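You operate a simulated robot arm through the tools that you are given. There is no shell and no other tool. Be economical: measure what you need, move in short steps, check, and stop when the job is done.

The job below is to be done with a simulated two-armed robot. You get a single attempt, and the scene is never put back.

TASK
On the top of table 1, fold the gold cloth in half.
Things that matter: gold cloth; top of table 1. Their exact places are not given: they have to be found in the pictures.

Only the result counts: the job must be done as asked and must still hold three seconds after the hand-in. Knocking over, shifting, dropping, spilling or breaking anything else fails it. Flat cloth is picked up by pressing the open fingertips on it (5 to 10 N) and closing them slowly along it; thin cloth reads only 2 to 8 mm in the jaws.

THE ROBOT
Two 7-joint arms with two-finger parallel grippers on one trunk, on a base that drives. Base frame: it is fixed to the floor where the robot stands at the start and does not move with it; the origin is under the middle of the robot, x ahead of it, y to its left, z up. Units: cm, degrees, N and s.
The left shoulder is at the start at [7, 16.4, 109.5], the right one opposite. Places, roughly: top of table 1 [100, 240, 80]. Payload 3.43 kg a hand.
The tool frame of a hand sits at the grasp point between the pads (the TCP): z along the fingers, y along the line on which they close. The tips reach 3.4 cm beyond it. The gripper opens to 12.8 cm. The fingers are 2.4 cm wide and 1.2 cm thick; the gripper's body (4.8 by 13 cm) begins 9.6 cm behind the TCP.
Orientation is that of the tool frame in the base frame, as [roll, pitch, yaw] about the fixed x, y, z axes, in that order (R = Rz(yaw) Ry(pitch) Rx(roll)). With the fingers straight down and closing along the base's y, the tool's x points along the base's -x, its y along +y and its z along -z.

THE INTERFACE
- The arms move only by the tool jog_arm. It takes "left_deltas", "right_deltas" or both (then of equal length, played together; a hand with none holds still); each is a list of rows, each a list of 6 numbers: the shift along the base's x, y, z in m, then the turn, a rotation vector about the base's x, y, z in degrees. In form: [[dx, dy, dz, rx, ry, rz], ...]. A call has 1 to 8 rows; each row shifts and turns the commanded pose from where the row before left it. "left_claw" and "right_claw" are, for a hand that has rows, the finger opening in m, from 0 to 0.128, set as the call begins (left out, the last holds). Rows are played at 5 a second. More than 5 cm and 8.6 degrees between two rows, or a gripper value outside its range, and nothing of the call is played. A pose out of reach is approached as far as the arm can. The call stops where the force on the tool passes 40 N (or 10 N more than at its start, if that is more) or the arm is blocked; 0.2 s more then pass. The fingers move at their own pace (about 15.3 cm/s each) and stop on an object; they squeeze with about 31 N. The grip force told is the motor's: it shows also when the fingers shut on nothing. Time passes only in rows, and 0.2 s behind the last, so rows that do not move let the fingers close. The reply holds the time, the measured pose of the TCP, the force on the tool along the base axes, the opening and the grip force, in the units named above and with some noise, with the torque about the TCP (base axes, N m) and any sound that the robot's microphone picked up, and new pictures: "pictures" is both (left out), scene, wrist or none (wrist: the cameras of the hands that moved).
- Cameras (640 x 400 px; columns grow to the right, rows downward): "scene" is now at [13.12, -2.58, 130.88]; the picture's right is [-0.16, -0.99, 0.00], its down [-0.72, 0.11, -0.69] and it looks along [0.68, -0.11, -0.73] (base axes); focal length 238 px, centre (320, 200). "left" rides on the left gripper at [7.6, 1.1, -16] in its tool frame; the picture's right is [-0.15, 0.99, 0.00], its down [-0.88, -0.13, -0.46] and it looks along [-0.45, -0.07, 0.89] (tool axes); focal length 234 px, centre (320, 200). "right" rides on the right gripper at [7.6, -1.1, -16] in its tool frame; the picture's right is [0.15, 0.99, 0.00], its down [-0.88, 0.13, -0.46] and it looks along [-0.45, 0.07, 0.89] (tool axes); focal length 234 px, centre (320, 200).
- slide_trunk(by): slides the trunk up (or, below 0, down) by that many cm; the arms and the scene camera ride with it, the base frame stays. It gives what a move gives, with no picture.
- roll_base(legs): drives the robot by 1 to 6 legs, each [ahead, left, turn to the left] in cm, cm and degrees, along the robot's own axes; the way and the turn of a leg run together, so that a leg with both is an arc; at most 150 cm and 180 degrees a leg. The arms and the cameras ride along, it lands a little off, and it stops where it bumps. It gives what a move gives, and a new picture of the scene camera.
- head_to(pan, tilt): turns the head with the scene camera to pan (to the left, within 86 degrees either way) and tilt (down, from -29 to 69), counted from straight ahead of the robot. It gives what a move gives, and a new picture of the scene camera.
- point_at(camera, pixels): there is no depth. For up to 12 entries [column, row, z] of the newest picture of that camera ("zoom" is the newest enlarged one), the place [x, y] in the base frame at which the ray of that pixel passes the height z, good to about 0.2 cm, but the place of the scene camera against the robot may be out by one fixed shift of up to 1.8 cm in any direction. It takes no simulated time.
- enlarge(camera, box): a new picture of the part [left, top, right, bottom] of that camera's present view, enlarged. It takes no simulated time.
- sign_off(): hands the job in; it is judged then, once.

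Work in short steps. Measure before you move; look again where a grasp or a placing could have gone wrong, and mend it. You have 80 turns and 260 pictures in all, those below and enlarged ones among them. Open the grippers and draw the arms clear of the work before you hand the job in, unless the task says otherwise; then end with one line.

The tools are called after "Request:" as a command line: name --argument value ..., lists and objects as JSON in quotes. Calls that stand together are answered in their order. jog_arm: Moves the arms, as the interface text tells. Its arguments: {"type":"object","properties":{"left_deltas":{"type":"array","items":{"type":"array","items":{"type":"number"}}},"left_claw":{"type":"number"},"right_deltas":{"type":"array","items":{"type":"array","items":{"type":"number"}}},"right_claw":{"type":"number"},"pictures":{"type":"string","enum":["both","scene","wrist","none"]}},"required":[]} The other tools are called the same way: slide_trunk (by) slides the trunk up or down; roll_base (legs) drives the base; head_to (pan, tilt) turns the head that bears the scene camera; point_at (camera, pixels) gives the place at which the rays of pixels pass given heights; enlarge (camera, box) takes an enlarged picture of a part of a camera's view; sign_off () hands the job in.

At the start:

```text
time_s: 0.0
left_eef_pos: [48.29, 34.12, 99.52]
left_ee_rot: [-180.0, 0.0, -180.0]
left_contact_force: [0.1, -0.5, -0.5]
left_torque: [-0.04, 0.0, 0.0]
left_gripper_width: 12.81
left_grip_force: 0.0
right_eef_pos: [40.96, -16.56, 98.7]
right_ee_rot: [-180.0, -0.1, -180.0]
right_contact_force: [-0.2, 0.1, 0.4]
right_torque: [-0.01, 0.01, -0.01]
right_gripper_width: 12.8
right_grip_force: 0.0
trunk travel left (down, up): [-57.5, 36.5]
robot x, y, heading: [-0.36, -0.55, 0.0]
head pan, tilt: [-9.1, 46.5]
```

scene: 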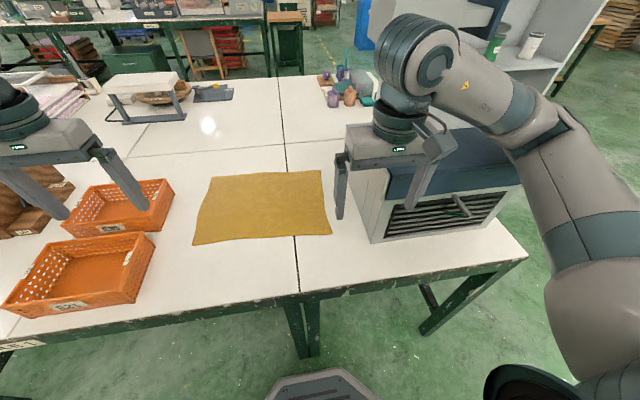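
right: 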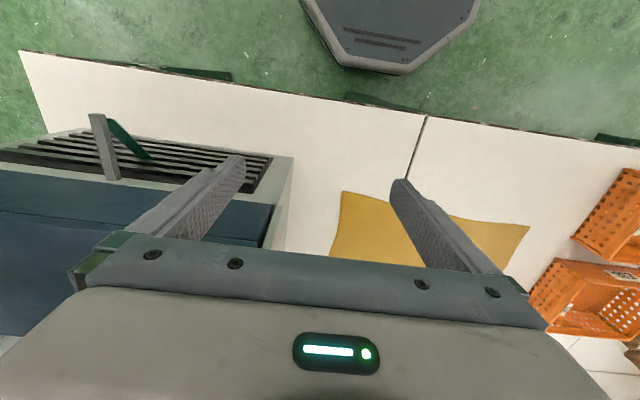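
left: 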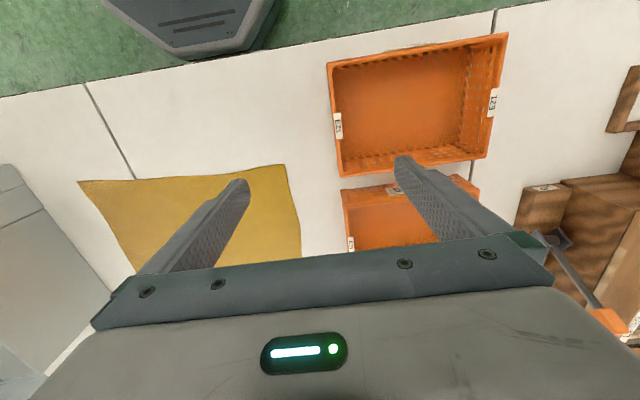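

The scene shows a gold cloth right in front (columns 193-332, rows 170-245), but table 1 is said to lie near [100, 240]. I look left first, to see which table is which and whether another gold cloth lies there.

Request:
head_to --pan 65 --tilt 25

Request:
point_at --camera "scene" --pixels '[[320, 200, 80], [300, 290, 80], [210, 177, 80], [322, 171, 80], [332, 234, 80], [193, 245, 80]]'

```text
time_s: 1.5
left_eef_pos: [48.29, 34.15, 99.61]
left_ee_rot: [180.0, 0.0, 180.0]
left_contact_force: [-0.5, -0.6, -0.2]
left_torque: [0.01, -0.02, -0.02]
left_gripper_width: 12.8
left_grip_force: 0.1
right_eef_pos: [40.85, -16.44, 98.58]
right_ee_rot: [-180.0, 0.0, -180.0]
right_contact_force: [-0.3, -0.3, -0.2]
right_torque: [0.02, 0.01, -0.02]
right_gripper_width: 12.8
right_grip_force: 0.0
trunk travel left (down, up): [-57.5, 36.5]
robot x, y, heading: [-0.0, 0.32, 0.2]
head pan, tilt: [65.0, 25.0]
```

scene: 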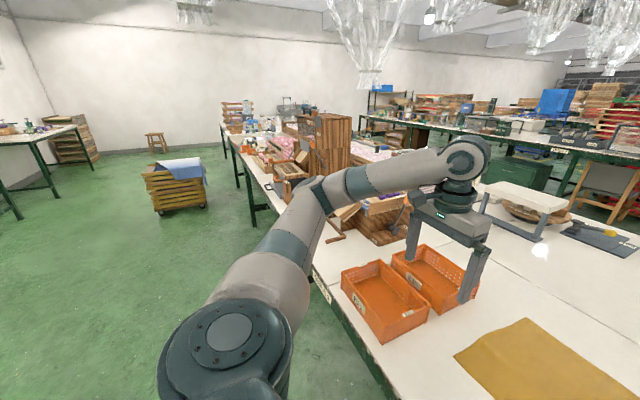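

```text
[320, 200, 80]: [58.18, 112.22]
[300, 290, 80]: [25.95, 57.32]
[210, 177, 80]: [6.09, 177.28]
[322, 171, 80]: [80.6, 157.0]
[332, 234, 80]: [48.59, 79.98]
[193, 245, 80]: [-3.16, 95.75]
```

The long table runs on to the left (past y 240), so it is table 1 and the gold cloth lies on it. I look back at the cloth.

Request:
head_to --pan 5 --tilt 55

```text
time_s: 2.8
left_eef_pos: [48.18, 34.12, 99.53]
left_ee_rot: [-180.0, 0.0, 179.9]
left_contact_force: [-0.2, 0.4, -0.9]
left_torque: [-0.01, 0.01, 0.01]
left_gripper_width: 12.79
left_grip_force: 0.0
right_eef_pos: [40.92, -16.33, 98.6]
right_ee_rot: [-179.9, 0.0, 180.0]
right_contact_force: [-0.3, 0.6, 0.9]
right_torque: [0.01, 0.03, 0.0]
right_gripper_width: 12.83
right_grip_force: 0.2
trunk travel left (down, up): [-57.5, 36.5]
robot x, y, heading: [0.23, -0.01, -0.3]
head pan, tilt: [5.0, 55.0]
```

scene: 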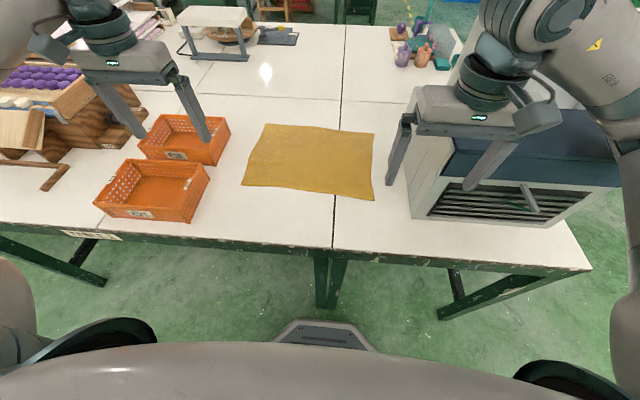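

Request:
point_at --camera "scene" --pixels '[[266, 124, 80], [374, 134, 80], [374, 200, 80], [242, 185, 80], [335, 245, 80], [411, 219, 80], [413, 180, 80], [195, 222, 80], [230, 125, 85], [308, 192, 80], [320, 129, 80], [250, 155, 80]]'

Request:
point_at --camera "left" --pixels '[[78, 182, 80], [286, 165, 80], [300, 258, 80], [137, 271, 80], [339, 175, 80], [190, 175, 80]]'

Request:
point_at --camera "right" --pixels '[[342, 192, 80], [330, 257, 80], [529, 227, 80], [288, 160, 80]]'

Request:
enlarge --camera "scene" --box '[200, 100, 440, 250]'

```text
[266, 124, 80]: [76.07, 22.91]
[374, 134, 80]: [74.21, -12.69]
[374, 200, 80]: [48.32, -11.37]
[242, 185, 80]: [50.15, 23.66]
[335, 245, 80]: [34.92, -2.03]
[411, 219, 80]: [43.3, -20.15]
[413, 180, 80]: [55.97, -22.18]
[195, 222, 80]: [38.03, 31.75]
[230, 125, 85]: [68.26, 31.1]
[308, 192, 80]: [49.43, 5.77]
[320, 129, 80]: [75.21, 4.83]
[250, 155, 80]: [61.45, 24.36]
```

```text
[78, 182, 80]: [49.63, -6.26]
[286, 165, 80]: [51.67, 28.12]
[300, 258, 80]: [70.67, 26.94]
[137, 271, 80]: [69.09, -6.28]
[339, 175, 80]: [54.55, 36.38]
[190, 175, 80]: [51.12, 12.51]
```

```text
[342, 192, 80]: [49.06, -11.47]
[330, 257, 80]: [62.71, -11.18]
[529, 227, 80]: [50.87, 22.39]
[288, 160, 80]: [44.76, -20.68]
```

```text
2.67 times, centred on (320, 175) of scene
```

zoom: 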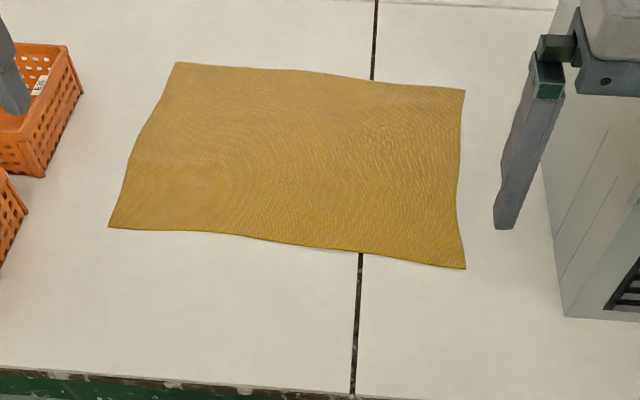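

The left and right wrist cameras disagree at z 80 (near right corner y −6.3 against −11.5), which points to a lower table surface. I read the same corners at z 74-78.

Request:
point_at --camera "left" --pixels '[[78, 182, 77], [286, 165, 77], [300, 258, 77], [78, 182, 75.5], [286, 165, 75.5], [300, 258, 75.5], [78, 182, 74], [286, 165, 74], [300, 258, 74]]'

Request:
point_at --camera "right" --pixels '[[342, 192, 77], [330, 257, 77], [529, 227, 77], [342, 192, 75.5], [330, 257, 75.5], [529, 227, 75.5], [342, 192, 74], [330, 257, 74], [529, 227, 74]]'

Request:
point_at --camera "scene" --pixels '[[266, 124, 75.5], [374, 134, 75.5], [374, 200, 75.5], [242, 185, 75.5], [335, 245, 75.5], [411, 219, 75.5], [413, 180, 75.5], [195, 222, 75.5], [308, 192, 75.5], [320, 129, 75.5], [250, 155, 75.5]]'

```text
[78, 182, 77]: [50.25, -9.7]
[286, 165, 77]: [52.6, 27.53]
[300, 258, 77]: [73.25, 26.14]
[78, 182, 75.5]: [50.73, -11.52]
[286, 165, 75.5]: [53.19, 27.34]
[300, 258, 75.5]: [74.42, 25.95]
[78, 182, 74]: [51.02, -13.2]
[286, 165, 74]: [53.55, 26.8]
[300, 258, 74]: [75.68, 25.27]
```

```text
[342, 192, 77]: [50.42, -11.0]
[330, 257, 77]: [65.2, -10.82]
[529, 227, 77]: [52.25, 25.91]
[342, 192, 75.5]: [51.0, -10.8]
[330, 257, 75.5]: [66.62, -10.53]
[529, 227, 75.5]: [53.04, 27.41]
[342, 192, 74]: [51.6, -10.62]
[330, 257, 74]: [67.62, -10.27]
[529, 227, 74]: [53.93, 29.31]
```

```text
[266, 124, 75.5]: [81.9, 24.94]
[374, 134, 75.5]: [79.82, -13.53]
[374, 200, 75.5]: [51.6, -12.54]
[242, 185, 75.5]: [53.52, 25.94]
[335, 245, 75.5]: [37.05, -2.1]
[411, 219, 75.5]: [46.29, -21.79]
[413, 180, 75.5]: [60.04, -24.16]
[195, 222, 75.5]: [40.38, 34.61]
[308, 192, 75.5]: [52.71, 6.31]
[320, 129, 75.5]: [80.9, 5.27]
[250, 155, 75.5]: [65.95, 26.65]
```

Near z 75.5–75.7 all the cameras agree: the cloth's corners are about (51, −11.2), (53, 27.4), (81.5, 25.5) and (79.5, −12.5), so 38 × 28 cm. I will pinch the near edge close to both corners, closing along x, and fold it onto the far edge. First I turn both hands 90°, wrist cameras inward, and bring them away from the machine and the crates.

Request:
jog_arm --left_deltas '[[0, -0.012, 0.002, 0, 0, 8.2], [0, -0.012, 0.002, 0, 0, 8.2], [0, -0.012, 0.002, 0, 0, 8.2], [0, -0.012, 0.002, 0, 0, 8.2], [0, -0.012, 0.002, 0, 0, 8.2], [0, -0.012, 0.002, 0, 0, 8.2], [0, -0.012, 0.002, 0, 0, 8.2], [0, -0.012, 0.002, 0, 0, 8.2]]' --right_deltas '[[0, 0.01, 0.002, 0, 0, -8.2], [0, 0.01, 0.002, 0, 0, -8.2], [0, 0.01, 0.002, 0, 0, -8.2], [0, 0.01, 0.002, 0, 0, -8.2], [0, 0.01, 0.002, 0, 0, -8.2], [0, 0.01, 0.002, 0, 0, -8.2], [0, 0.01, 0.002, 0, 0, -8.2], [0, 0.01, 0.002, 0, 0, -8.2]]' --pictures "scene"

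```text
time_s: 4.6
left_eef_pos: [48.26, 24.42, 101.18]
left_ee_rot: [-180.0, 0.0, -114.1]
left_contact_force: [0.1, 0.6, 0.1]
left_torque: [0.01, -0.02, 0.03]
left_gripper_width: 12.81
left_grip_force: 0.0
right_eef_pos: [40.87, -8.49, 100.27]
right_ee_rot: [180.0, 0.0, 114.4]
right_contact_force: [0.3, 0.4, -0.1]
right_torque: [-0.02, 0.01, -0.02]
right_gripper_width: 12.79
right_grip_force: 0.0
trunk travel left (down, up): [-57.5, 36.5]
robot x, y, heading: [-0.27, 0.07, -0.2]
head pan, tilt: [5.0, 55.0]
```

scene: 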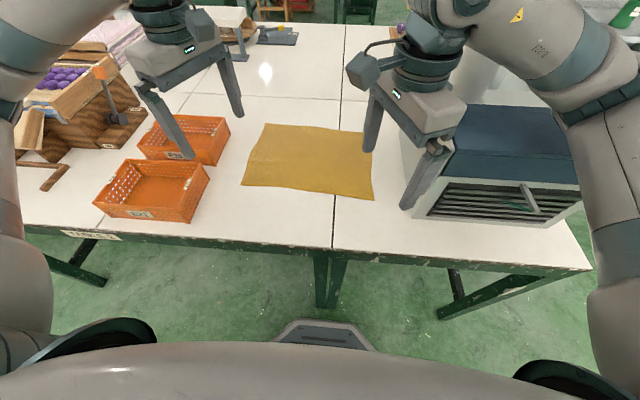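

Closing across the edge would leave a long loose flap, so I'll pinch with the fingers closing along the edge (y), right at the far edge, and fold that edge toward the robot. I turn the hands back while moving them forward at the same height.

Request:
jog_arm --left_deltas '[[0.025, -0.003, 0, 0, 0, -8.2], [0.025, -0.003, 0, 0, 0, -8.2], [0.025, -0.003, 0, 0, 0, -8.2], [0.025, -0.003, 0, 0, 0, -8.2], [0.025, -0.003, 0, 0, 0, -8.2], [0.025, -0.003, 0, 0, 0, -8.2], [0.025, -0.003, 0, 0, 0, -8.2], [0.025, -0.003, 0, 0, 0, -8.2]]' --right_deltas '[[0.032, 0.001, 0, 0, 0, 8.2], [0.032, 0.001, 0, 0, 0, 8.2], [0.032, 0.001, 0, 0, 0, 8.2], [0.032, 0.001, 0, 0, 0, 8.2], [0.032, 0.001, 0, 0, 0, 8.2], [0.032, 0.001, 0, 0, 0, 8.2], [0.032, 0.001, 0, 0, 0, 8.2], [0.032, 0.001, 0, 0, 0, 8.2]]' --left_claw 0.05 --right_claw 0.05

```text
time_s: 6.4
left_eef_pos: [68.31, 22.08, 100.83]
left_ee_rot: [-180.0, -0.2, 179.9]
left_contact_force: [-0.5, -0.8, 0.0]
left_torque: [0.0, 0.03, -0.04]
left_gripper_width: 4.99
left_grip_force: 0.1
right_eef_pos: [66.6, -7.7, 100.17]
right_ee_rot: [180.0, -0.1, 180.0]
right_contact_force: [-0.3, -0.7, -0.8]
right_torque: [0.01, -0.01, 0.02]
right_gripper_width: 5.0
right_grip_force: 0.0
trunk travel left (down, up): [-57.5, 36.5]
robot x, y, heading: [0.12, -0.19, -0.2]
head pan, tilt: [5.0, 55.0]
```

scene: 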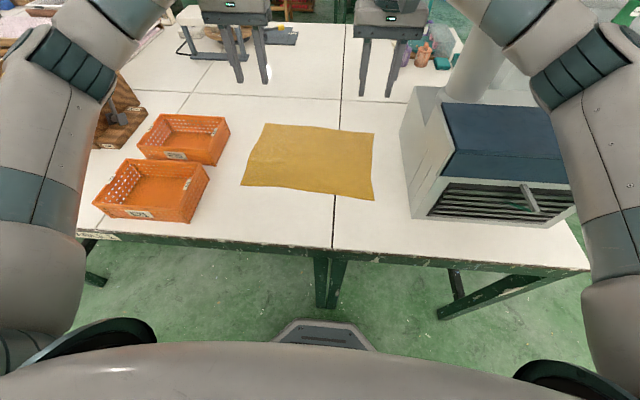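
right: 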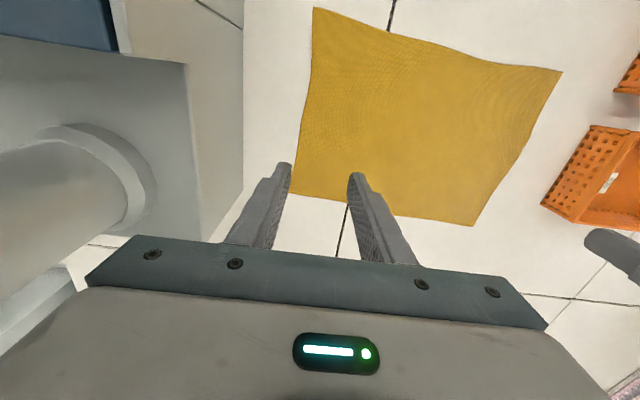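
left: 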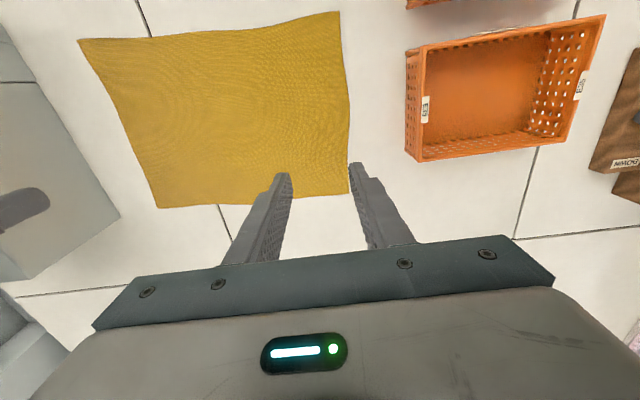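

Both hands see the cloth's far edge; the machine also has a pipe behind it (right picture, around (100, 180)). I measure the far corners, the pipe and the machine's edge.

Request:
point_at --camera "right" --pixels '[[289, 193, 75.6], [473, 226, 75.6], [562, 72, 75.6], [313, 8, 75.6], [350, 206, 75.6], [158, 190, 85], [158, 190, 95], [215, 240, 75.6], [190, 70, 95], [130, 10, 100]]'

Request:
point_at --camera "left" --pixels '[[158, 208, 75.6], [349, 195, 75.6], [339, 12, 75.6], [78, 40, 75.6], [230, 204, 75.6], [420, 160, 75.6], [408, 65, 83], [120, 213, 75.6], [45, 195, 95]]'

Request:
enlarge --camera "scene" --box '[340, 0, 600, 162]'

```text
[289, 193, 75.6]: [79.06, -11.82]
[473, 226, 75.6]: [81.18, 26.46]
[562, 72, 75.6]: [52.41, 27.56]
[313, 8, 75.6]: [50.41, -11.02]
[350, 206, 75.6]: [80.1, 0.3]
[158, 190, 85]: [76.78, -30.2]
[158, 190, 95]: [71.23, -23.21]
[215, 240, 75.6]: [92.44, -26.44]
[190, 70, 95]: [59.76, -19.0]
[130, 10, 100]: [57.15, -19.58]
```

```text
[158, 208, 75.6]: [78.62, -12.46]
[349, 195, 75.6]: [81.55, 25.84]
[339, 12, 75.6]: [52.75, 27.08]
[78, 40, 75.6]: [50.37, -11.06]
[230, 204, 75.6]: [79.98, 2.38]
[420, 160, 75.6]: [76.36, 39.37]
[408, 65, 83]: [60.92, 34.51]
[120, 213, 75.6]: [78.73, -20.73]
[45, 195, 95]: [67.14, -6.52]
```

```text
2.46 times, centred on (470, 81) of scene
```

zoom: 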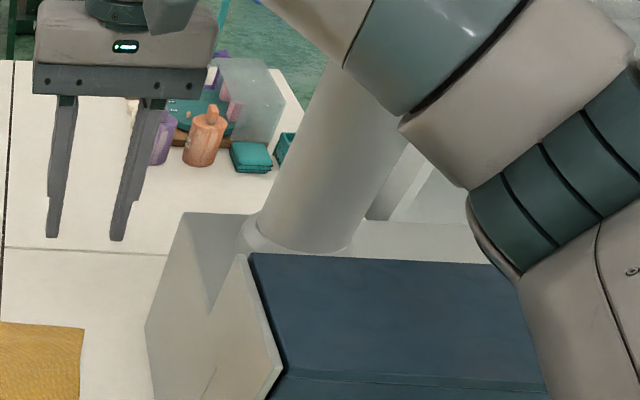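

Both cameras agree on the far edge: x ≈ 79.0 at y −12 up to 81.4 at y 26, and the machine side is beyond y −20. I bring the hands over the far edge, right to (78.7, −8.4) and left to (80.9, 22.4), about 5 cm above contact, then look.

Request:
jog_arm --left_deltas '[[0.021, 0.0005, -0.02, 0, 0, 0], [0.021, 0.0005, -0.028, 0, 0, 0], [0.021, 0.0005, -0.03, 0, 0, 0], [0.021, 0.0005, -0.03, 0, 0, 0], [0.021, 0.0005, -0.03, 0, 0, 0], [0.021, 0.0005, -0.03, 0, 0, 0], [0, 0, 0, 0, 0, 0]]' --right_deltas '[[0.02, -0.001, -0.02, 0, 0, 0], [0.02, -0.001, -0.024, 0, 0, 0], [0.02, -0.001, -0.028, 0, 0, 0], [0.02, -0.001, -0.03, 0, 0, 0], [0.02, -0.001, -0.03, 0, 0, 0], [0.021, -0.001, -0.03, 0, 0, 0], [0, 0, 0, 0, 0, 0]]' --left_claw 0.04 --right_claw 0.04

```text
time_s: 8.0
left_eef_pos: [80.83, 22.28, 84.26]
left_ee_rot: [180.0, 0.0, 180.0]
left_contact_force: [-0.1, 0.3, -0.4]
left_torque: [0.02, -0.01, 0.02]
left_gripper_width: 4.01
left_grip_force: 0.1
right_eef_pos: [78.46, -8.24, 84.17]
right_ee_rot: [180.0, 0.1, -180.0]
right_contact_force: [-0.2, 0.0, -0.1]
right_torque: [0.0, -0.03, 0.02]
right_gripper_width: 3.99
right_grip_force: 0.0
trunk travel left (down, up): [-57.5, 36.5]
robot x, y, heading: [-0.09, -0.06, -0.2]
head pan, tilt: [5.0, 55.0]
```

scene: 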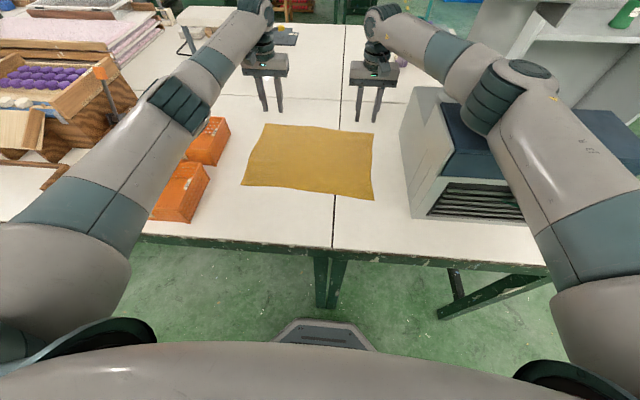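
right: 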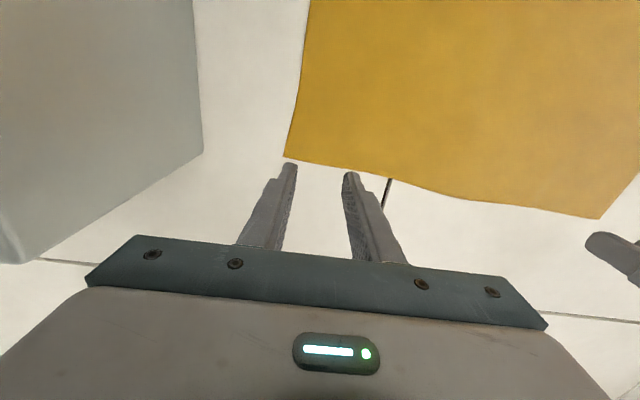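
left: 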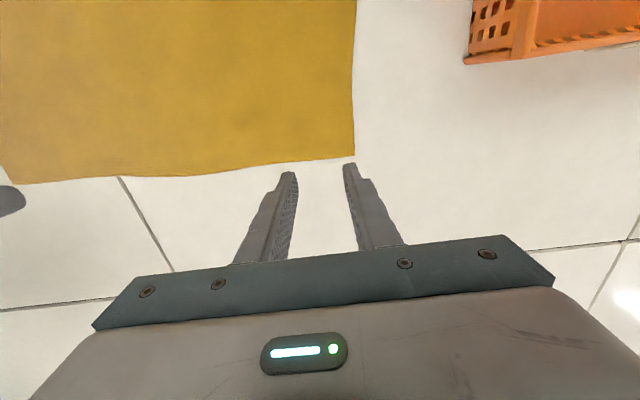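

The right elbow (495, 95) now hangs above the machine's blue top. I look closer before lowering.

Request:
enlarge --camera "scene" --box '[380, 40, 640, 202]'

Request:
point_at --camera "right" --pixels '[[286, 157, 75.6], [347, 168, 75.6], [294, 170, 75.6], [599, 219, 75.6], [203, 153, 75.6], [193, 0, 75.6], [400, 185, 75.6]]'

Request:
point_at --camera "left" --pixels '[[355, 154, 75.6], [288, 162, 75.6], [10, 184, 75.6]]'

```text
2.46 times, centred on (510, 121) of scene
```

zoom: 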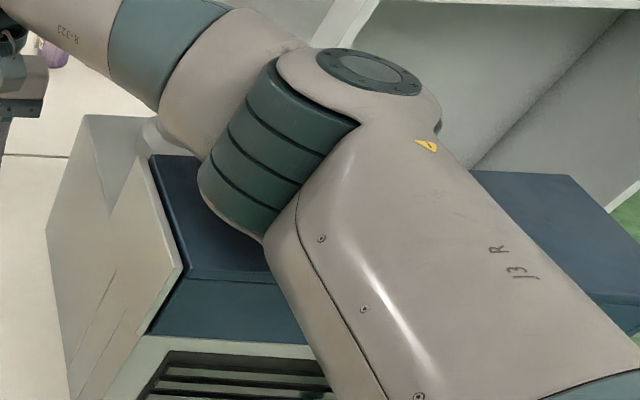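

```text
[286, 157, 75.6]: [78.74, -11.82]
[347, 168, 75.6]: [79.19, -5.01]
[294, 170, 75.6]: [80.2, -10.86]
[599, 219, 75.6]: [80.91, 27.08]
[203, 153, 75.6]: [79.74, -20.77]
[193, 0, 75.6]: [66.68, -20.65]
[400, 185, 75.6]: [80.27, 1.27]
```

```text
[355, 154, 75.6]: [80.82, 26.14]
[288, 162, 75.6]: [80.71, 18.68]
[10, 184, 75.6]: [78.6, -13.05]
```

The right elbow has only a few cm over the machine's lid, too little to go lower. I raise the trunk 20 cm so that the arms come down from higher.

Request:
slide_trunk --by 20

Request:
enlarge --camera "scene" --box '[320, 40, 640, 240]'

```text
time_s: 10.1
left_eef_pos: [80.77, 22.42, 104.43]
left_ee_rot: [-180.0, 0.0, -179.9]
left_contact_force: [-0.4, -0.2, 0.7]
left_torque: [0.0, -0.01, -0.04]
left_gripper_width: 4.01
left_grip_force: 0.0
right_eef_pos: [78.47, -8.14, 104.57]
right_ee_rot: [-179.9, 0.3, 179.9]
right_contact_force: [0.0, -0.5, 0.6]
right_torque: [-0.02, 0.01, 0.01]
right_gripper_width: 4.0
right_grip_force: 0.0
trunk travel left (down, up): [-77.5, 16.5]
robot x, y, heading: [0.07, -0.26, -0.0]
head pan, tilt: [5.0, 55.0]
```

```text
2.00 times, centred on (480, 140) of scene
```

zoom: 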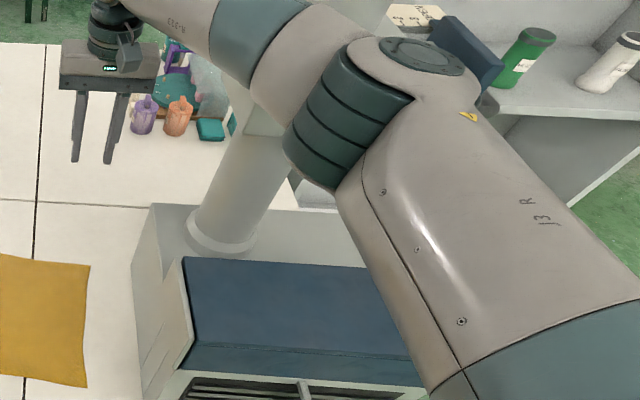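

The elbow is now well clear. I lower the hands back 20 cm to z ≈ 84 and check the elbow again.

Request:
jog_arm --left_deltas '[[0, 0, -0.025, 0, 0, 0], [0, 0, -0.025, 0, 0, 0], [0, 0, -0.025, 0, 0, 0], [0, 0, -0.025, 0, 0, 0], [0, 0, -0.025, 0, 0, 0], [0, 0, -0.025, 0, 0, 0], [0, 0, -0.025, 0, 0, 0], [0, 0, -0.025, 0, 0, 0]]' --right_deltas '[[0, 0, -0.025, 0, 0, 0], [0, 0, -0.025, 0, 0, 0], [0, 0, -0.025, 0, 0, 0], [0, 0, -0.025, 0, 0, 0], [0, 0, -0.025, 0, 0, 0], [0, 0, -0.025, 0, 0, 0], [0, 0, -0.025, 0, 0, 0], [0, 0, -0.025, 0, 0, 0]]'

Request:
enlarge --camera "scene" --box '[320, 40, 640, 240]'

```text
time_s: 11.9
left_eef_pos: [80.78, 22.21, 84.38]
left_ee_rot: [179.9, 0.0, -179.9]
left_contact_force: [-0.3, 0.3, -0.4]
left_torque: [0.01, 0.03, -0.01]
left_gripper_width: 3.98
left_grip_force: 0.1
right_eef_pos: [78.54, -8.16, 84.12]
right_ee_rot: [180.0, -0.1, 180.0]
right_contact_force: [0.0, -0.4, -0.7]
right_torque: [0.03, 0.01, -0.01]
right_gripper_width: 3.99
right_grip_force: 0.1
trunk travel left (down, up): [-77.5, 16.5]
robot x, y, heading: [0.46, 0.21, -0.1]
head pan, tilt: [5.0, 55.0]
```

scene: 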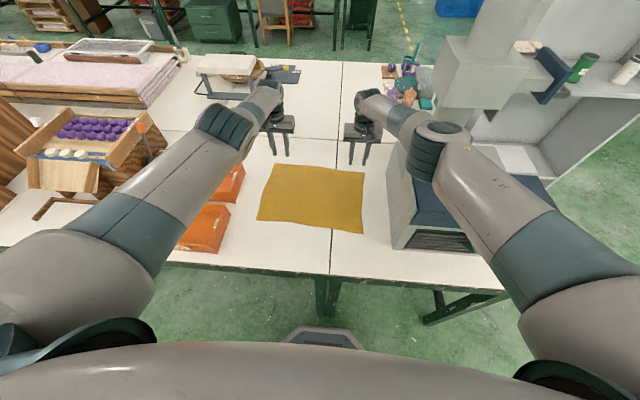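
right: 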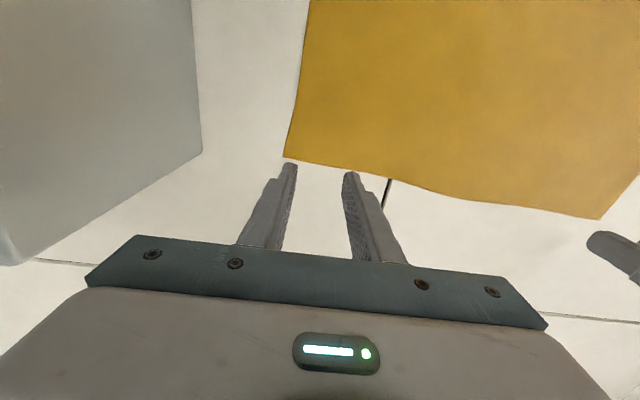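
left: 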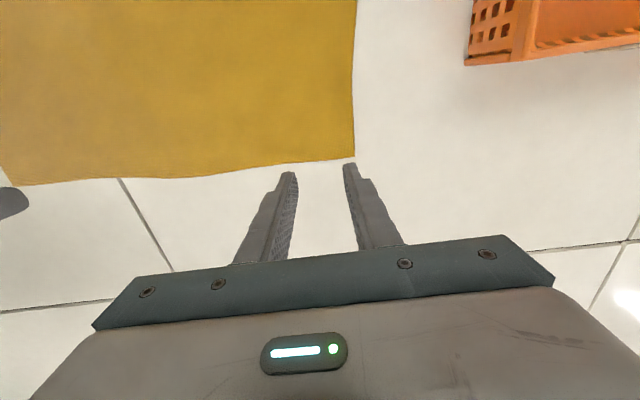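

```text
2.00 times, centred on (480, 140) of scene
```

zoom: 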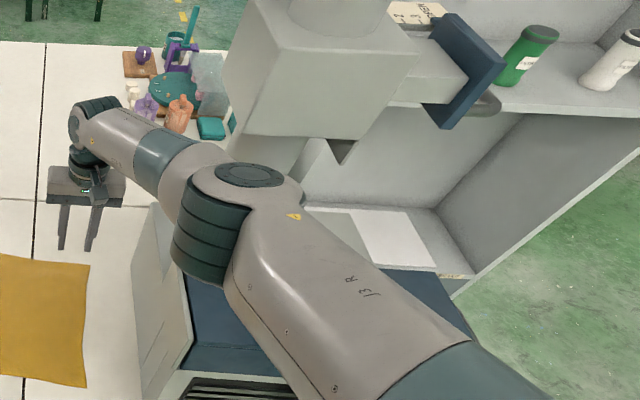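

The lid is at z ≈ 102 and the elbow only slightly above it. Better to shift the robot left so that the right elbow leaves the machine: I raise the hands 10 cm, then drive 17 cm left.

Request:
jog_arm --left_deltas '[[0, 0, 0.03, 0, 0, 0], [0, 0, 0.03, 0, 0, 0], [0, 0, 0.04, 0, 0, 0]]' --right_deltas '[[0, 0, 0.03, 0, 0, 0], [0, 0, 0.03, 0, 0, 0], [0, 0, 0.04, 0, 0, 0]]' --pictures "none"

Request:
roll_base --legs '[[0, 17, 0]]'

```text
time_s: 12.7
left_eef_pos: [82.53, 22.21, 94.1]
left_ee_rot: [-180.0, -0.2, -180.0]
left_contact_force: [0.1, 0.7, -0.7]
left_torque: [0.0, 0.01, 0.01]
left_gripper_width: 3.99
left_grip_force: 0.1
left hand out of reach, approached as far as the arm can: row 1, 2, 3
right_eef_pos: [78.5, -8.26, 94.32]
right_ee_rot: [-180.0, 0.0, -180.0]
right_contact_force: [0.2, 0.6, 0.6]
right_torque: [-0.01, -0.01, 0.0]
right_gripper_width: 3.98
right_grip_force: 0.1
trunk travel left (down, up): [-77.5, 16.5]
robot x, y, heading: [-0.07, -0.04, -0.1]
head pan, tilt: [5.0, 55.0]
```

```text
time_s: 14.2
left_eef_pos: [82.61, 39.01, 93.97]
left_ee_rot: [179.9, -0.2, 180.0]
left_contact_force: [-0.3, 1.1, -0.9]
left_torque: [0.02, -0.04, 0.0]
left_gripper_width: 4.01
left_grip_force: 0.1
right_eef_pos: [78.7, 8.5, 94.0]
right_ee_rot: [180.0, 0.0, -179.9]
right_contact_force: [0.4, -0.7, -0.2]
right_torque: [0.01, 0.02, 0.0]
right_gripper_width: 4.0
right_grip_force: 0.1
trunk travel left (down, up): [-77.5, 16.5]
robot x, y, heading: [0.26, 17.37, 0.1]
head pan, tilt: [5.0, 55.0]
```

scene: 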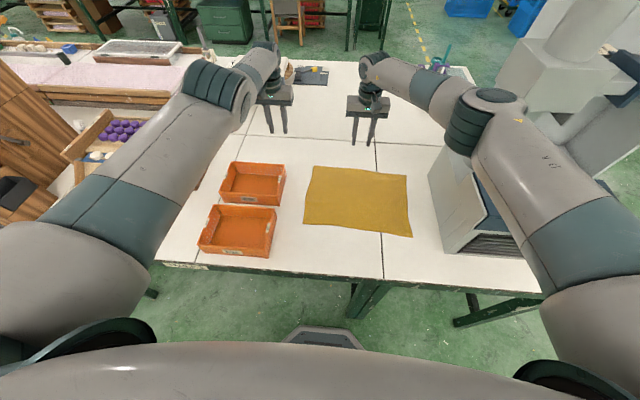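

Driven 17 cm left. Now I bring the hands back over the cloth's far edge (left to y 22.4, right to y −8.4), still high.

Request:
jog_arm --left_deltas '[[-0.01, -0.028, -0.01, 0, 0, 0], [-0.008, -0.028, 0, 0, 0, 0], [0, -0.028, 0, 0, 0, 0], [0, -0.028, 0, 0, 0, 0], [0, -0.027, 0, 0, 0, 0], [0, -0.027, 0, 0, 0, 0]]' --right_deltas '[[0, -0.028, -0.01, 0, 0, 0], [0, -0.028, 0, 0, 0, 0], [0, -0.028, 0, 0, 0, 0], [0, -0.028, 0, 0, 0, 0], [0, -0.028, 0, 0, 0, 0], [0, -0.028, 0, 0, 0, 0]]' --pictures "scene"

Request:
enlarge --camera "scene" --box '[320, 40, 640, 240]'

```text
time_s: 15.6
left_eef_pos: [80.42, 22.79, 93.1]
left_ee_rot: [179.9, -0.1, 179.9]
left_contact_force: [-0.2, -1.0, -0.3]
left_torque: [-0.02, 0.02, 0.05]
left_gripper_width: 3.97
left_grip_force: 0.1
left hand out of reach, approached as far as the arm can: row 1, 2, 4, 5, 6
right_eef_pos: [78.65, -8.36, 93.13]
right_ee_rot: [179.9, 0.0, -179.9]
right_contact_force: [0.8, 0.6, 0.8]
right_torque: [0.01, 0.01, -0.02]
right_gripper_width: 4.0
right_grip_force: 0.0
trunk travel left (down, up): [-77.5, 16.5]
robot x, y, heading: [0.2, 16.75, 0.1]
head pan, tilt: [5.0, 55.0]
```

scene: 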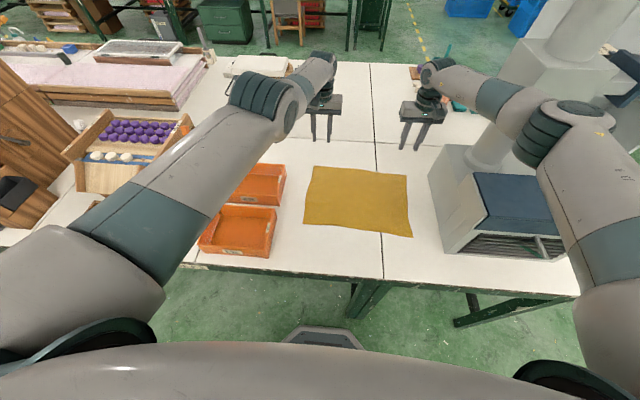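

```text
2.00 times, centred on (480, 140) of scene
```

zoom: 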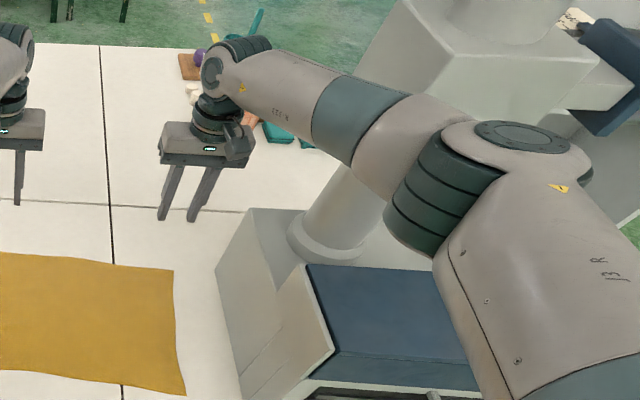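

Working back from the arm's link lengths, the elbow is at z ≈ 125, about 20 cm above the lid, so going down is safe here. I lower both hands to z ≈ 84 and check where they stand against the edge.

Request:
jog_arm --left_deltas '[[0, 0, -0.018, 0, 0, 0], [0, 0, -0.018, 0, 0, 0], [0, 0, -0.018, 0, 0, 0], [0, 0, -0.018, 0, 0, 0], [0, 0, -0.018, 0, 0, 0], [0, 0, 0, 0, 0, 0]]' --right_deltas '[[0, 0, -0.018, 0, 0, 0], [0, 0, -0.018, 0, 0, 0], [0, 0, -0.018, 0, 0, 0], [0, 0, -0.018, 0, 0, 0], [0, 0, -0.018, 0, 0, 0], [0, 0, 0, 0, 0, 0]]'

```text
time_s: 17.0
left_eef_pos: [78.54, 23.4, 84.4]
left_ee_rot: [180.0, -0.2, 180.0]
left_contact_force: [-1.2, 0.0, 0.5]
left_torque: [-0.03, -0.04, 0.05]
left_gripper_width: 4.01
left_grip_force: 0.1
left hand out of reach, approached as far as the arm can: row 2, 3, 5
right_eef_pos: [78.54, -8.18, 84.12]
right_ee_rot: [-180.0, 0.0, 179.9]
right_contact_force: [-0.3, 0.1, -0.8]
right_torque: [0.01, -0.04, 0.01]
right_gripper_width: 3.99
right_grip_force: 0.1
trunk travel left (down, up): [-77.5, 16.5]
robot x, y, heading: [0.2, 17.11, -0.2]
head pan, tilt: [5.0, 55.0]
```

scene: 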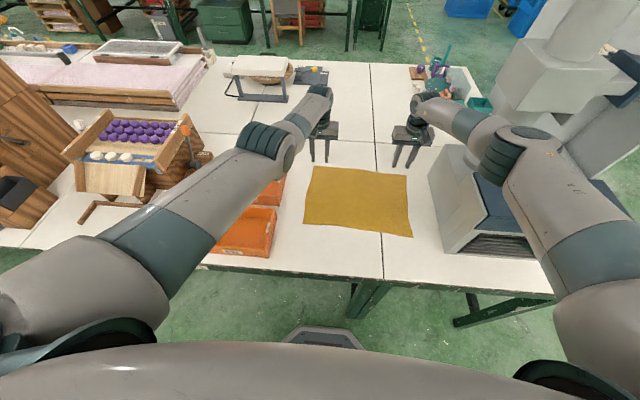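
right: 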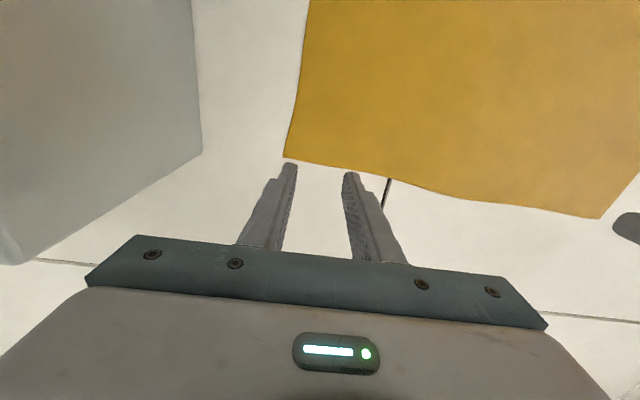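
left: 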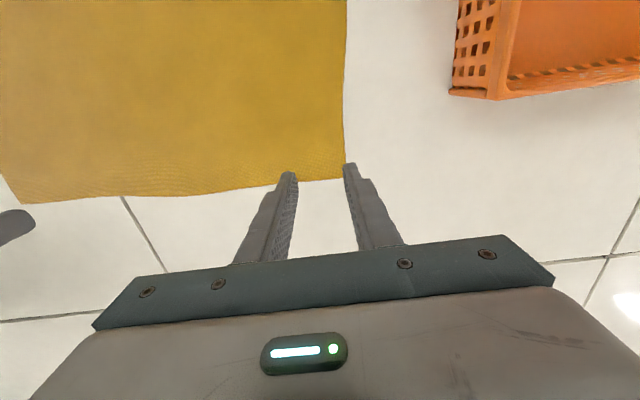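

The left arm stalls about 2.5 cm short in x, because it reaches inward from this base position. I lift both hands and move them 12 cm to the left, then drive 12 cm back to the right.

Request:
jog_arm --left_deltas '[[0, 0, 0.03, 0, 0, 0], [0, 0, 0.03, 0, 0, 0], [0, 0.02, 0.02, 0, 0, 0], [0, 0.025, 0, 0, 0, 0], [0, 0.025, 0, 0, 0, 0], [0, 0.025, 0, 0, 0, 0], [0, 0.025, 0, 0, 0, 0]]' --right_deltas '[[0, 0, 0.03, 0, 0, 0], [0, 0, 0.03, 0, 0, 0], [0, 0.02, 0.02, 0, 0, 0], [0, 0.025, 0, 0, 0, 0], [0, 0.025, 0, 0, 0, 0], [0, 0.025, 0, 0, 0, 0], [0, 0.025, 0, 0, 0, 0]]' --pictures "none"

Request:
roll_base --legs '[[0, -12, 0]]'

```text
time_s: 18.6
left_eef_pos: [78.6, 35.46, 92.45]
left_ee_rot: [-179.9, -0.1, -179.9]
left_contact_force: [-0.5, 0.0, -0.3]
left_torque: [-0.04, 0.01, 0.01]
left_gripper_width: 3.99
left_grip_force: 0.0
right_eef_pos: [78.55, 3.89, 92.11]
right_ee_rot: [-180.0, 0.0, 180.0]
right_contact_force: [-0.3, 0.9, 0.0]
right_torque: [-0.04, -0.02, 0.04]
right_gripper_width: 3.98
right_grip_force: 0.1
trunk travel left (down, up): [-77.5, 16.5]
robot x, y, heading: [-0.07, 16.92, 0.3]
head pan, tilt: [5.0, 55.0]
```

```text
time_s: 19.8
left_eef_pos: [78.51, 23.48, 92.37]
left_ee_rot: [179.9, -0.1, -180.0]
left_contact_force: [-0.5, -0.8, 0.5]
left_torque: [0.01, -0.02, -0.02]
left_gripper_width: 3.98
left_grip_force: 0.0
right_eef_pos: [78.64, -7.96, 92.1]
right_ee_rot: [-180.0, 0.0, 180.0]
right_contact_force: [0.3, 0.2, 0.0]
right_torque: [-0.03, -0.01, -0.01]
right_gripper_width: 4.0
right_grip_force: 0.1
trunk travel left (down, up): [-77.5, 16.5]
robot x, y, heading: [0.18, 4.69, -0.1]
head pan, tilt: [5.0, 55.0]
```

scene: 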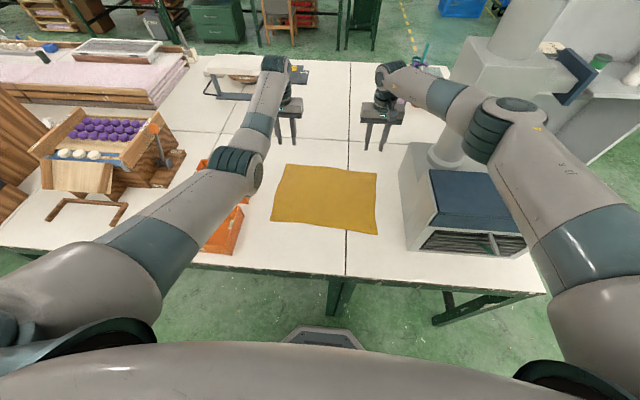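

Robot at y ≈ 4.7 now, with the left elbow clear and the hands over the edge. I place them at (80.9, 22.4) and (78.7, −8.3), tips about 3 cm above the cloth.

Request:
jog_arm --left_deltas '[[0.008, -0.0035, -0.02, 0, 0, 0], [0.008, -0.0035, -0.02, 0, 0, 0], [0.008, -0.0035, -0.02, 0, 0, 0], [0, 0, -0.02, 0, 0, 0], [0, 0, -0.02, 0, 0, 0], [0, 0, 0, 0, 0, 0]]' --right_deltas '[[0, -0.001, -0.02, 0, 0, 0], [0, -0.001, -0.02, 0, 0, 0], [0, -0.001, -0.02, 0, 0, 0], [0, 0, -0.02, 0, 0, 0], [0, 0, -0.02, 0, 0, 0], [0, 0, 0, 0, 0, 0]]'

```text
time_s: 21.2
left_eef_pos: [79.85, 22.47, 82.98]
left_ee_rot: [180.0, -0.1, 180.0]
left_contact_force: [-1.6, 0.3, -0.6]
left_torque: [0.03, 0.04, 0.0]
left_gripper_width: 3.99
left_grip_force: 0.0
left hand out of reach, approached as far as the arm can: row 4, 5
right_eef_pos: [78.42, -8.54, 82.18]
right_ee_rot: [-180.0, 0.0, 180.0]
right_contact_force: [0.2, -0.9, 0.2]
right_torque: [0.0, 0.0, 0.0]
right_gripper_width: 4.01
right_grip_force: 0.0
trunk travel left (down, up): [-77.5, 16.5]
robot x, y, heading: [0.2, 4.88, -0.1]
head pan, tilt: [5.0, 55.0]
```

scene: 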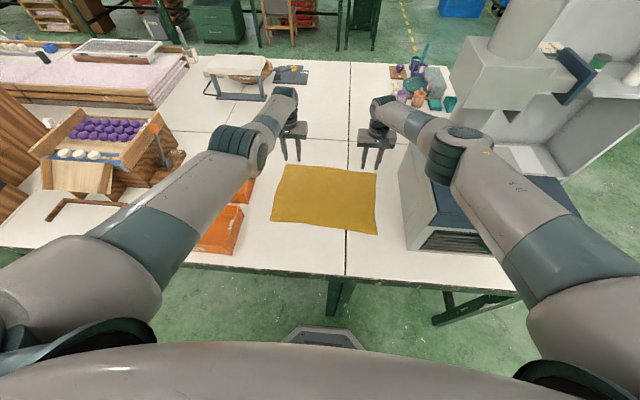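
right: 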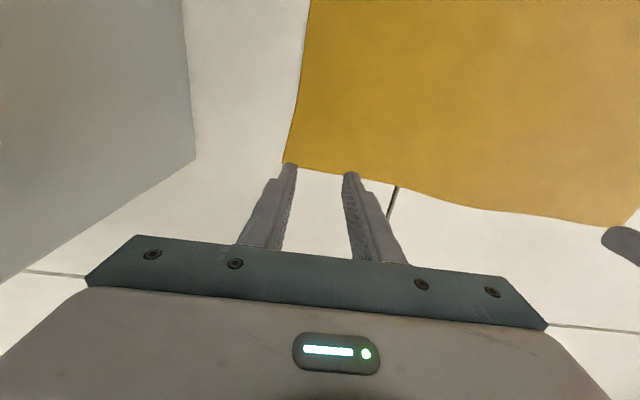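
left: 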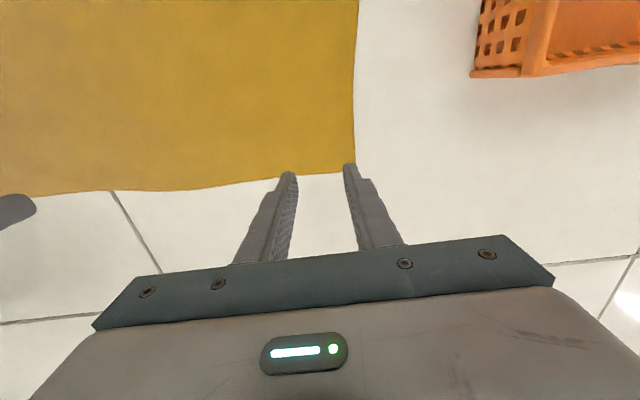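

The left arm is at its limit with the trunk this high (x 79.85 instead of 80.9). I lift the hands 10 cm and lower the trunk 10 cm.

Request:
jog_arm --left_deltas '[[0, 0, 0.035, 0, 0, 0], [0, 0, 0.035, 0, 0, 0], [0, 0, 0.035, 0, 0, 0]]' --right_deltas '[[0, 0, 0.035, 0, 0, 0], [0, 0, 0.035, 0, 0, 0], [0, 0, 0.035, 0, 0, 0]]' --pictures "none"

Request:
slide_trunk --by -10

```text
time_s: 22.0
left_eef_pos: [79.71, 22.61, 93.36]
left_ee_rot: [-179.9, -0.1, -180.0]
left_contact_force: [-0.8, 0.4, -0.8]
left_torque: [0.0, 0.0, 0.0]
left_gripper_width: 3.97
left_grip_force: 0.0
right_eef_pos: [78.46, -8.39, 92.61]
right_ee_rot: [-180.0, -0.1, 180.0]
right_contact_force: [0.1, 0.0, 0.6]
right_torque: [0.01, -0.02, -0.02]
right_gripper_width: 4.0
right_grip_force: 0.0
trunk travel left (down, up): [-77.5, 16.5]
robot x, y, heading: [-0.18, 4.86, -0.1]
head pan, tilt: [5.0, 55.0]
```

```text
time_s: 23.4
left_eef_pos: [79.68, 22.68, 83.45]
left_ee_rot: [-180.0, -0.1, 180.0]
left_contact_force: [-0.6, -0.5, -0.4]
left_torque: [0.01, -0.05, 0.0]
left_gripper_width: 3.98
left_grip_force: 0.0
right_eef_pos: [78.48, -8.46, 82.59]
right_ee_rot: [-180.0, 0.0, -180.0]
right_contact_force: [0.3, -0.1, 0.2]
right_torque: [0.01, 0.03, 0.01]
right_gripper_width: 3.97
right_grip_force: 0.0
trunk travel left (down, up): [-67.5, 26.5]
robot x, y, heading: [-0.01, 5.37, 0.1]
head pan, tilt: [5.0, 55.0]
```

Now I move the left hand to x ≈ 80.8 and bring both tips to within about 1 cm of the cloth.

Request:
jog_arm --left_deltas '[[0.006, -0.001, -0.012, 0, 0, 0], [0.006, -0.001, -0.012, 0, 0, 0], [0, 0, -0.012, 0, 0, 0], [0, 0, 0, 0, 0, 0]]' --right_deltas '[[0.001, 0, -0.009, 0, 0, 0], [0.001, 0, -0.009, 0, 0, 0], [0, 0, -0.009, 0, 0, 0], [0, 0, 0, 0, 0, 0]]'

Request:
enlarge --camera "scene" --box '[220, 70, 620, 320]'

```text
time_s: 24.4
left_eef_pos: [81.04, 22.39, 79.73]
left_ee_rot: [-180.0, -0.1, 180.0]
left_contact_force: [0.3, -0.9, 0.0]
left_torque: [0.03, 0.04, 0.01]
left_gripper_width: 3.99
left_grip_force: 0.0
right_eef_pos: [78.76, -8.45, 79.8]
right_ee_rot: [-180.0, 0.0, 180.0]
right_contact_force: [0.5, -0.2, -0.3]
right_torque: [0.0, 0.01, -0.02]
right_gripper_width: 4.02
right_grip_force: 0.0
trunk travel left (down, up): [-67.5, 26.5]
robot x, y, heading: [0.04, 5.38, -0.0]
head pan, tilt: [5.0, 55.0]
```

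scene: 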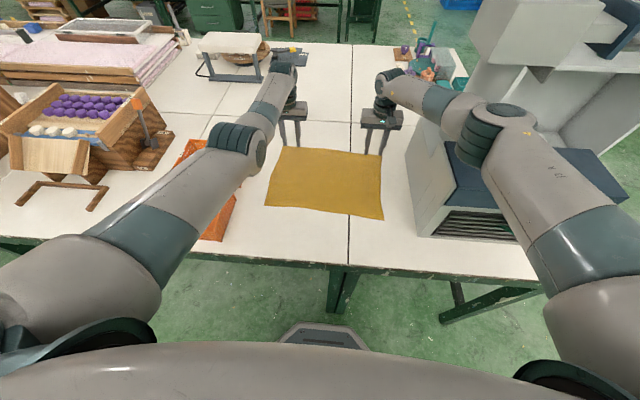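
right: 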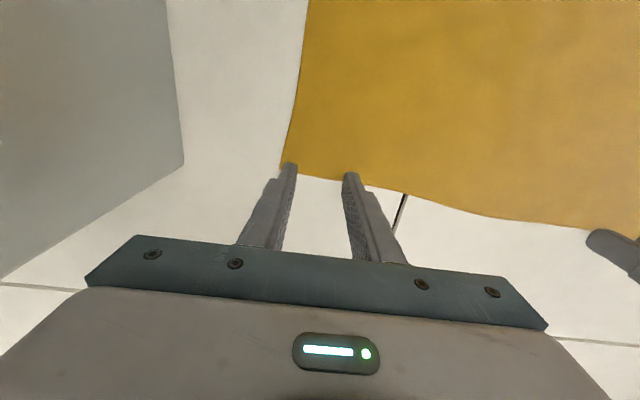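
left: 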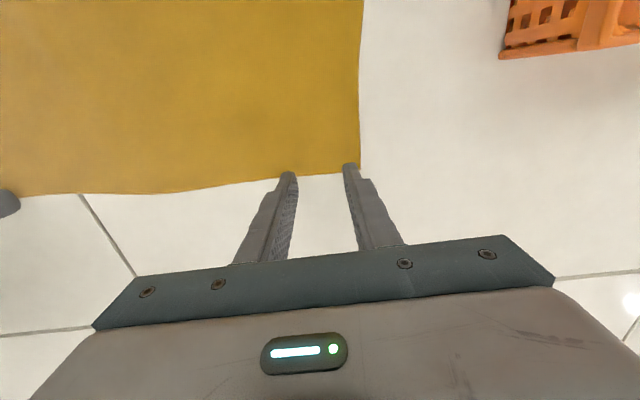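

```text
1.60 times, centred on (420, 195) of scene
```

zoom: 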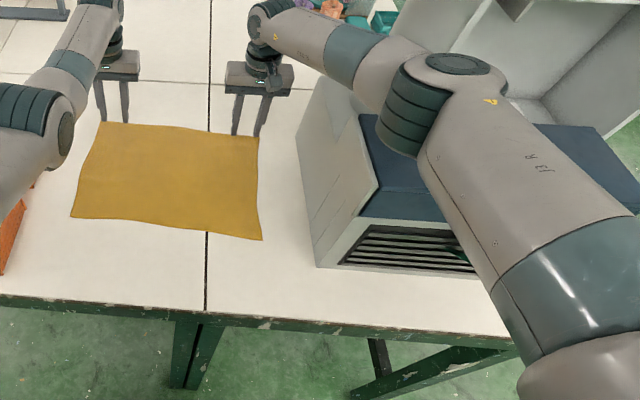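

Tips hang just above the edge with about 1.3 cm overlap; the elbow is still clear. I shift 0.5 cm further inside and lower in 2 mm rows to feel the contact.

Request:
jog_arm --left_deltas '[[-0.005, 0, -0.002, 0, 0, 0], [0, 0, -0.002, 0, 0, 0], [0, 0, -0.002, 0, 0, 0], [0, 0, 0, 0, 0, 0]]' --right_deltas '[[-0.005, 0, -0.002, 0, 0, 0], [0, 0, -0.002, 0, 0, 0], [0, 0, -0.002, 0, 0, 0], [0, 0, 0, 0, 0, 0]]' --pictures "none"

```text
time_s: 25.4
left_eef_pos: [80.44, 22.38, 79.48]
left_ee_rot: [179.9, 0.2, -180.0]
left_contact_force: [5.0, 0.2, 15.8]
left_torque: [0.05, -0.02, -0.02]
left_gripper_width: 4.0
left_grip_force: 0.0
right_eef_pos: [78.19, -8.48, 79.6]
right_ee_rot: [180.0, 0.3, -180.0]
right_contact_force: [2.7, -0.4, 10.2]
right_torque: [-0.07, -0.07, -0.02]
right_gripper_width: 3.97
right_grip_force: 0.1
trunk travel left (down, up): [-67.5, 26.5]
robot x, y, heading: [-0.17, 5.19, -0.1]
head pan, tilt: [5.0, 55.0]
```

Contact: 16 N on the left and 10 N on the right. I ease off slightly and begin closing in steps.

Request:
jog_arm --left_deltas '[[0, 0, -0.0, 0, 0, 0], [0, 0, 0.002, 0, 0, 0], [0, 0, 0, 0, 0, 0]]' --right_deltas '[[0, 0, 0, 0, 0, 0], [0, 0, 0.0005, 0, 0, 0], [0, 0, 0, 0, 0, 0]]' --left_claw 0.035 --right_claw 0.035 --pictures "none"

Request:
jog_arm --left_deltas '[[0, 0, 0, 0, 0, 0]]' --right_deltas '[[0, 0, 0, 0, 0, 0]]' --left_claw 0.028 --right_claw 0.028 --pictures "wrist"

```text
time_s: 26.2
left_eef_pos: [80.28, 22.34, 79.46]
left_ee_rot: [179.9, 0.0, -180.0]
left_contact_force: [2.0, -1.8, 11.7]
left_torque: [0.03, 0.02, 0.03]
left_gripper_width: 3.41
left_grip_force: 0.0
right_eef_pos: [78.05, -8.38, 79.58]
right_ee_rot: [179.9, 0.0, -180.0]
right_contact_force: [-1.1, 1.7, 12.7]
right_torque: [-0.01, 0.07, 0.0]
right_gripper_width: 3.39
right_grip_force: 0.1
trunk travel left (down, up): [-67.5, 26.5]
robot x, y, heading: [0.03, 4.64, -0.1]
head pan, tilt: [5.0, 55.0]
```

```text
time_s: 26.6
left_eef_pos: [80.25, 22.31, 79.63]
left_ee_rot: [179.9, -0.1, 180.0]
left_contact_force: [-1.0, -1.3, 9.6]
left_torque: [-0.01, 0.09, -0.02]
left_gripper_width: 2.71
left_grip_force: 0.1
right_eef_pos: [78.09, -8.35, 79.56]
right_ee_rot: [-180.0, 0.2, -180.0]
right_contact_force: [-0.1, 1.2, 13.9]
right_torque: [0.01, 0.02, -0.02]
right_gripper_width: 2.67
right_grip_force: 0.1
trunk travel left (down, up): [-67.5, 26.5]
robot x, y, heading: [0.25, 5.07, -0.0]
head pan, tilt: [5.0, 55.0]
```

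right: 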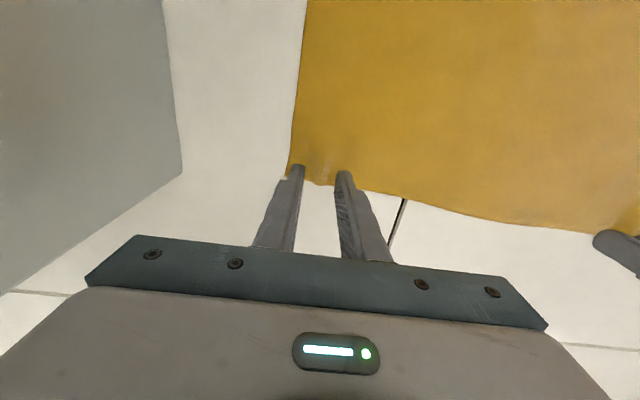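
left: 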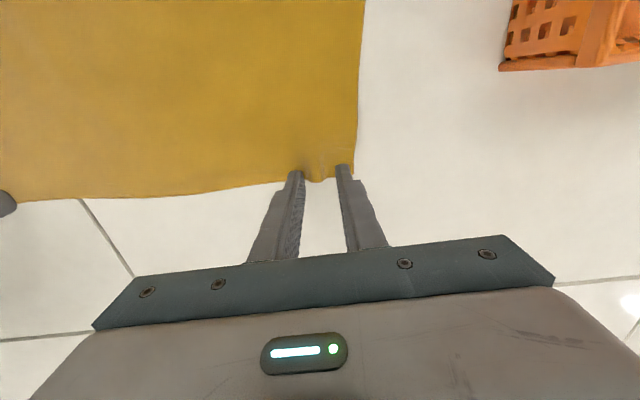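

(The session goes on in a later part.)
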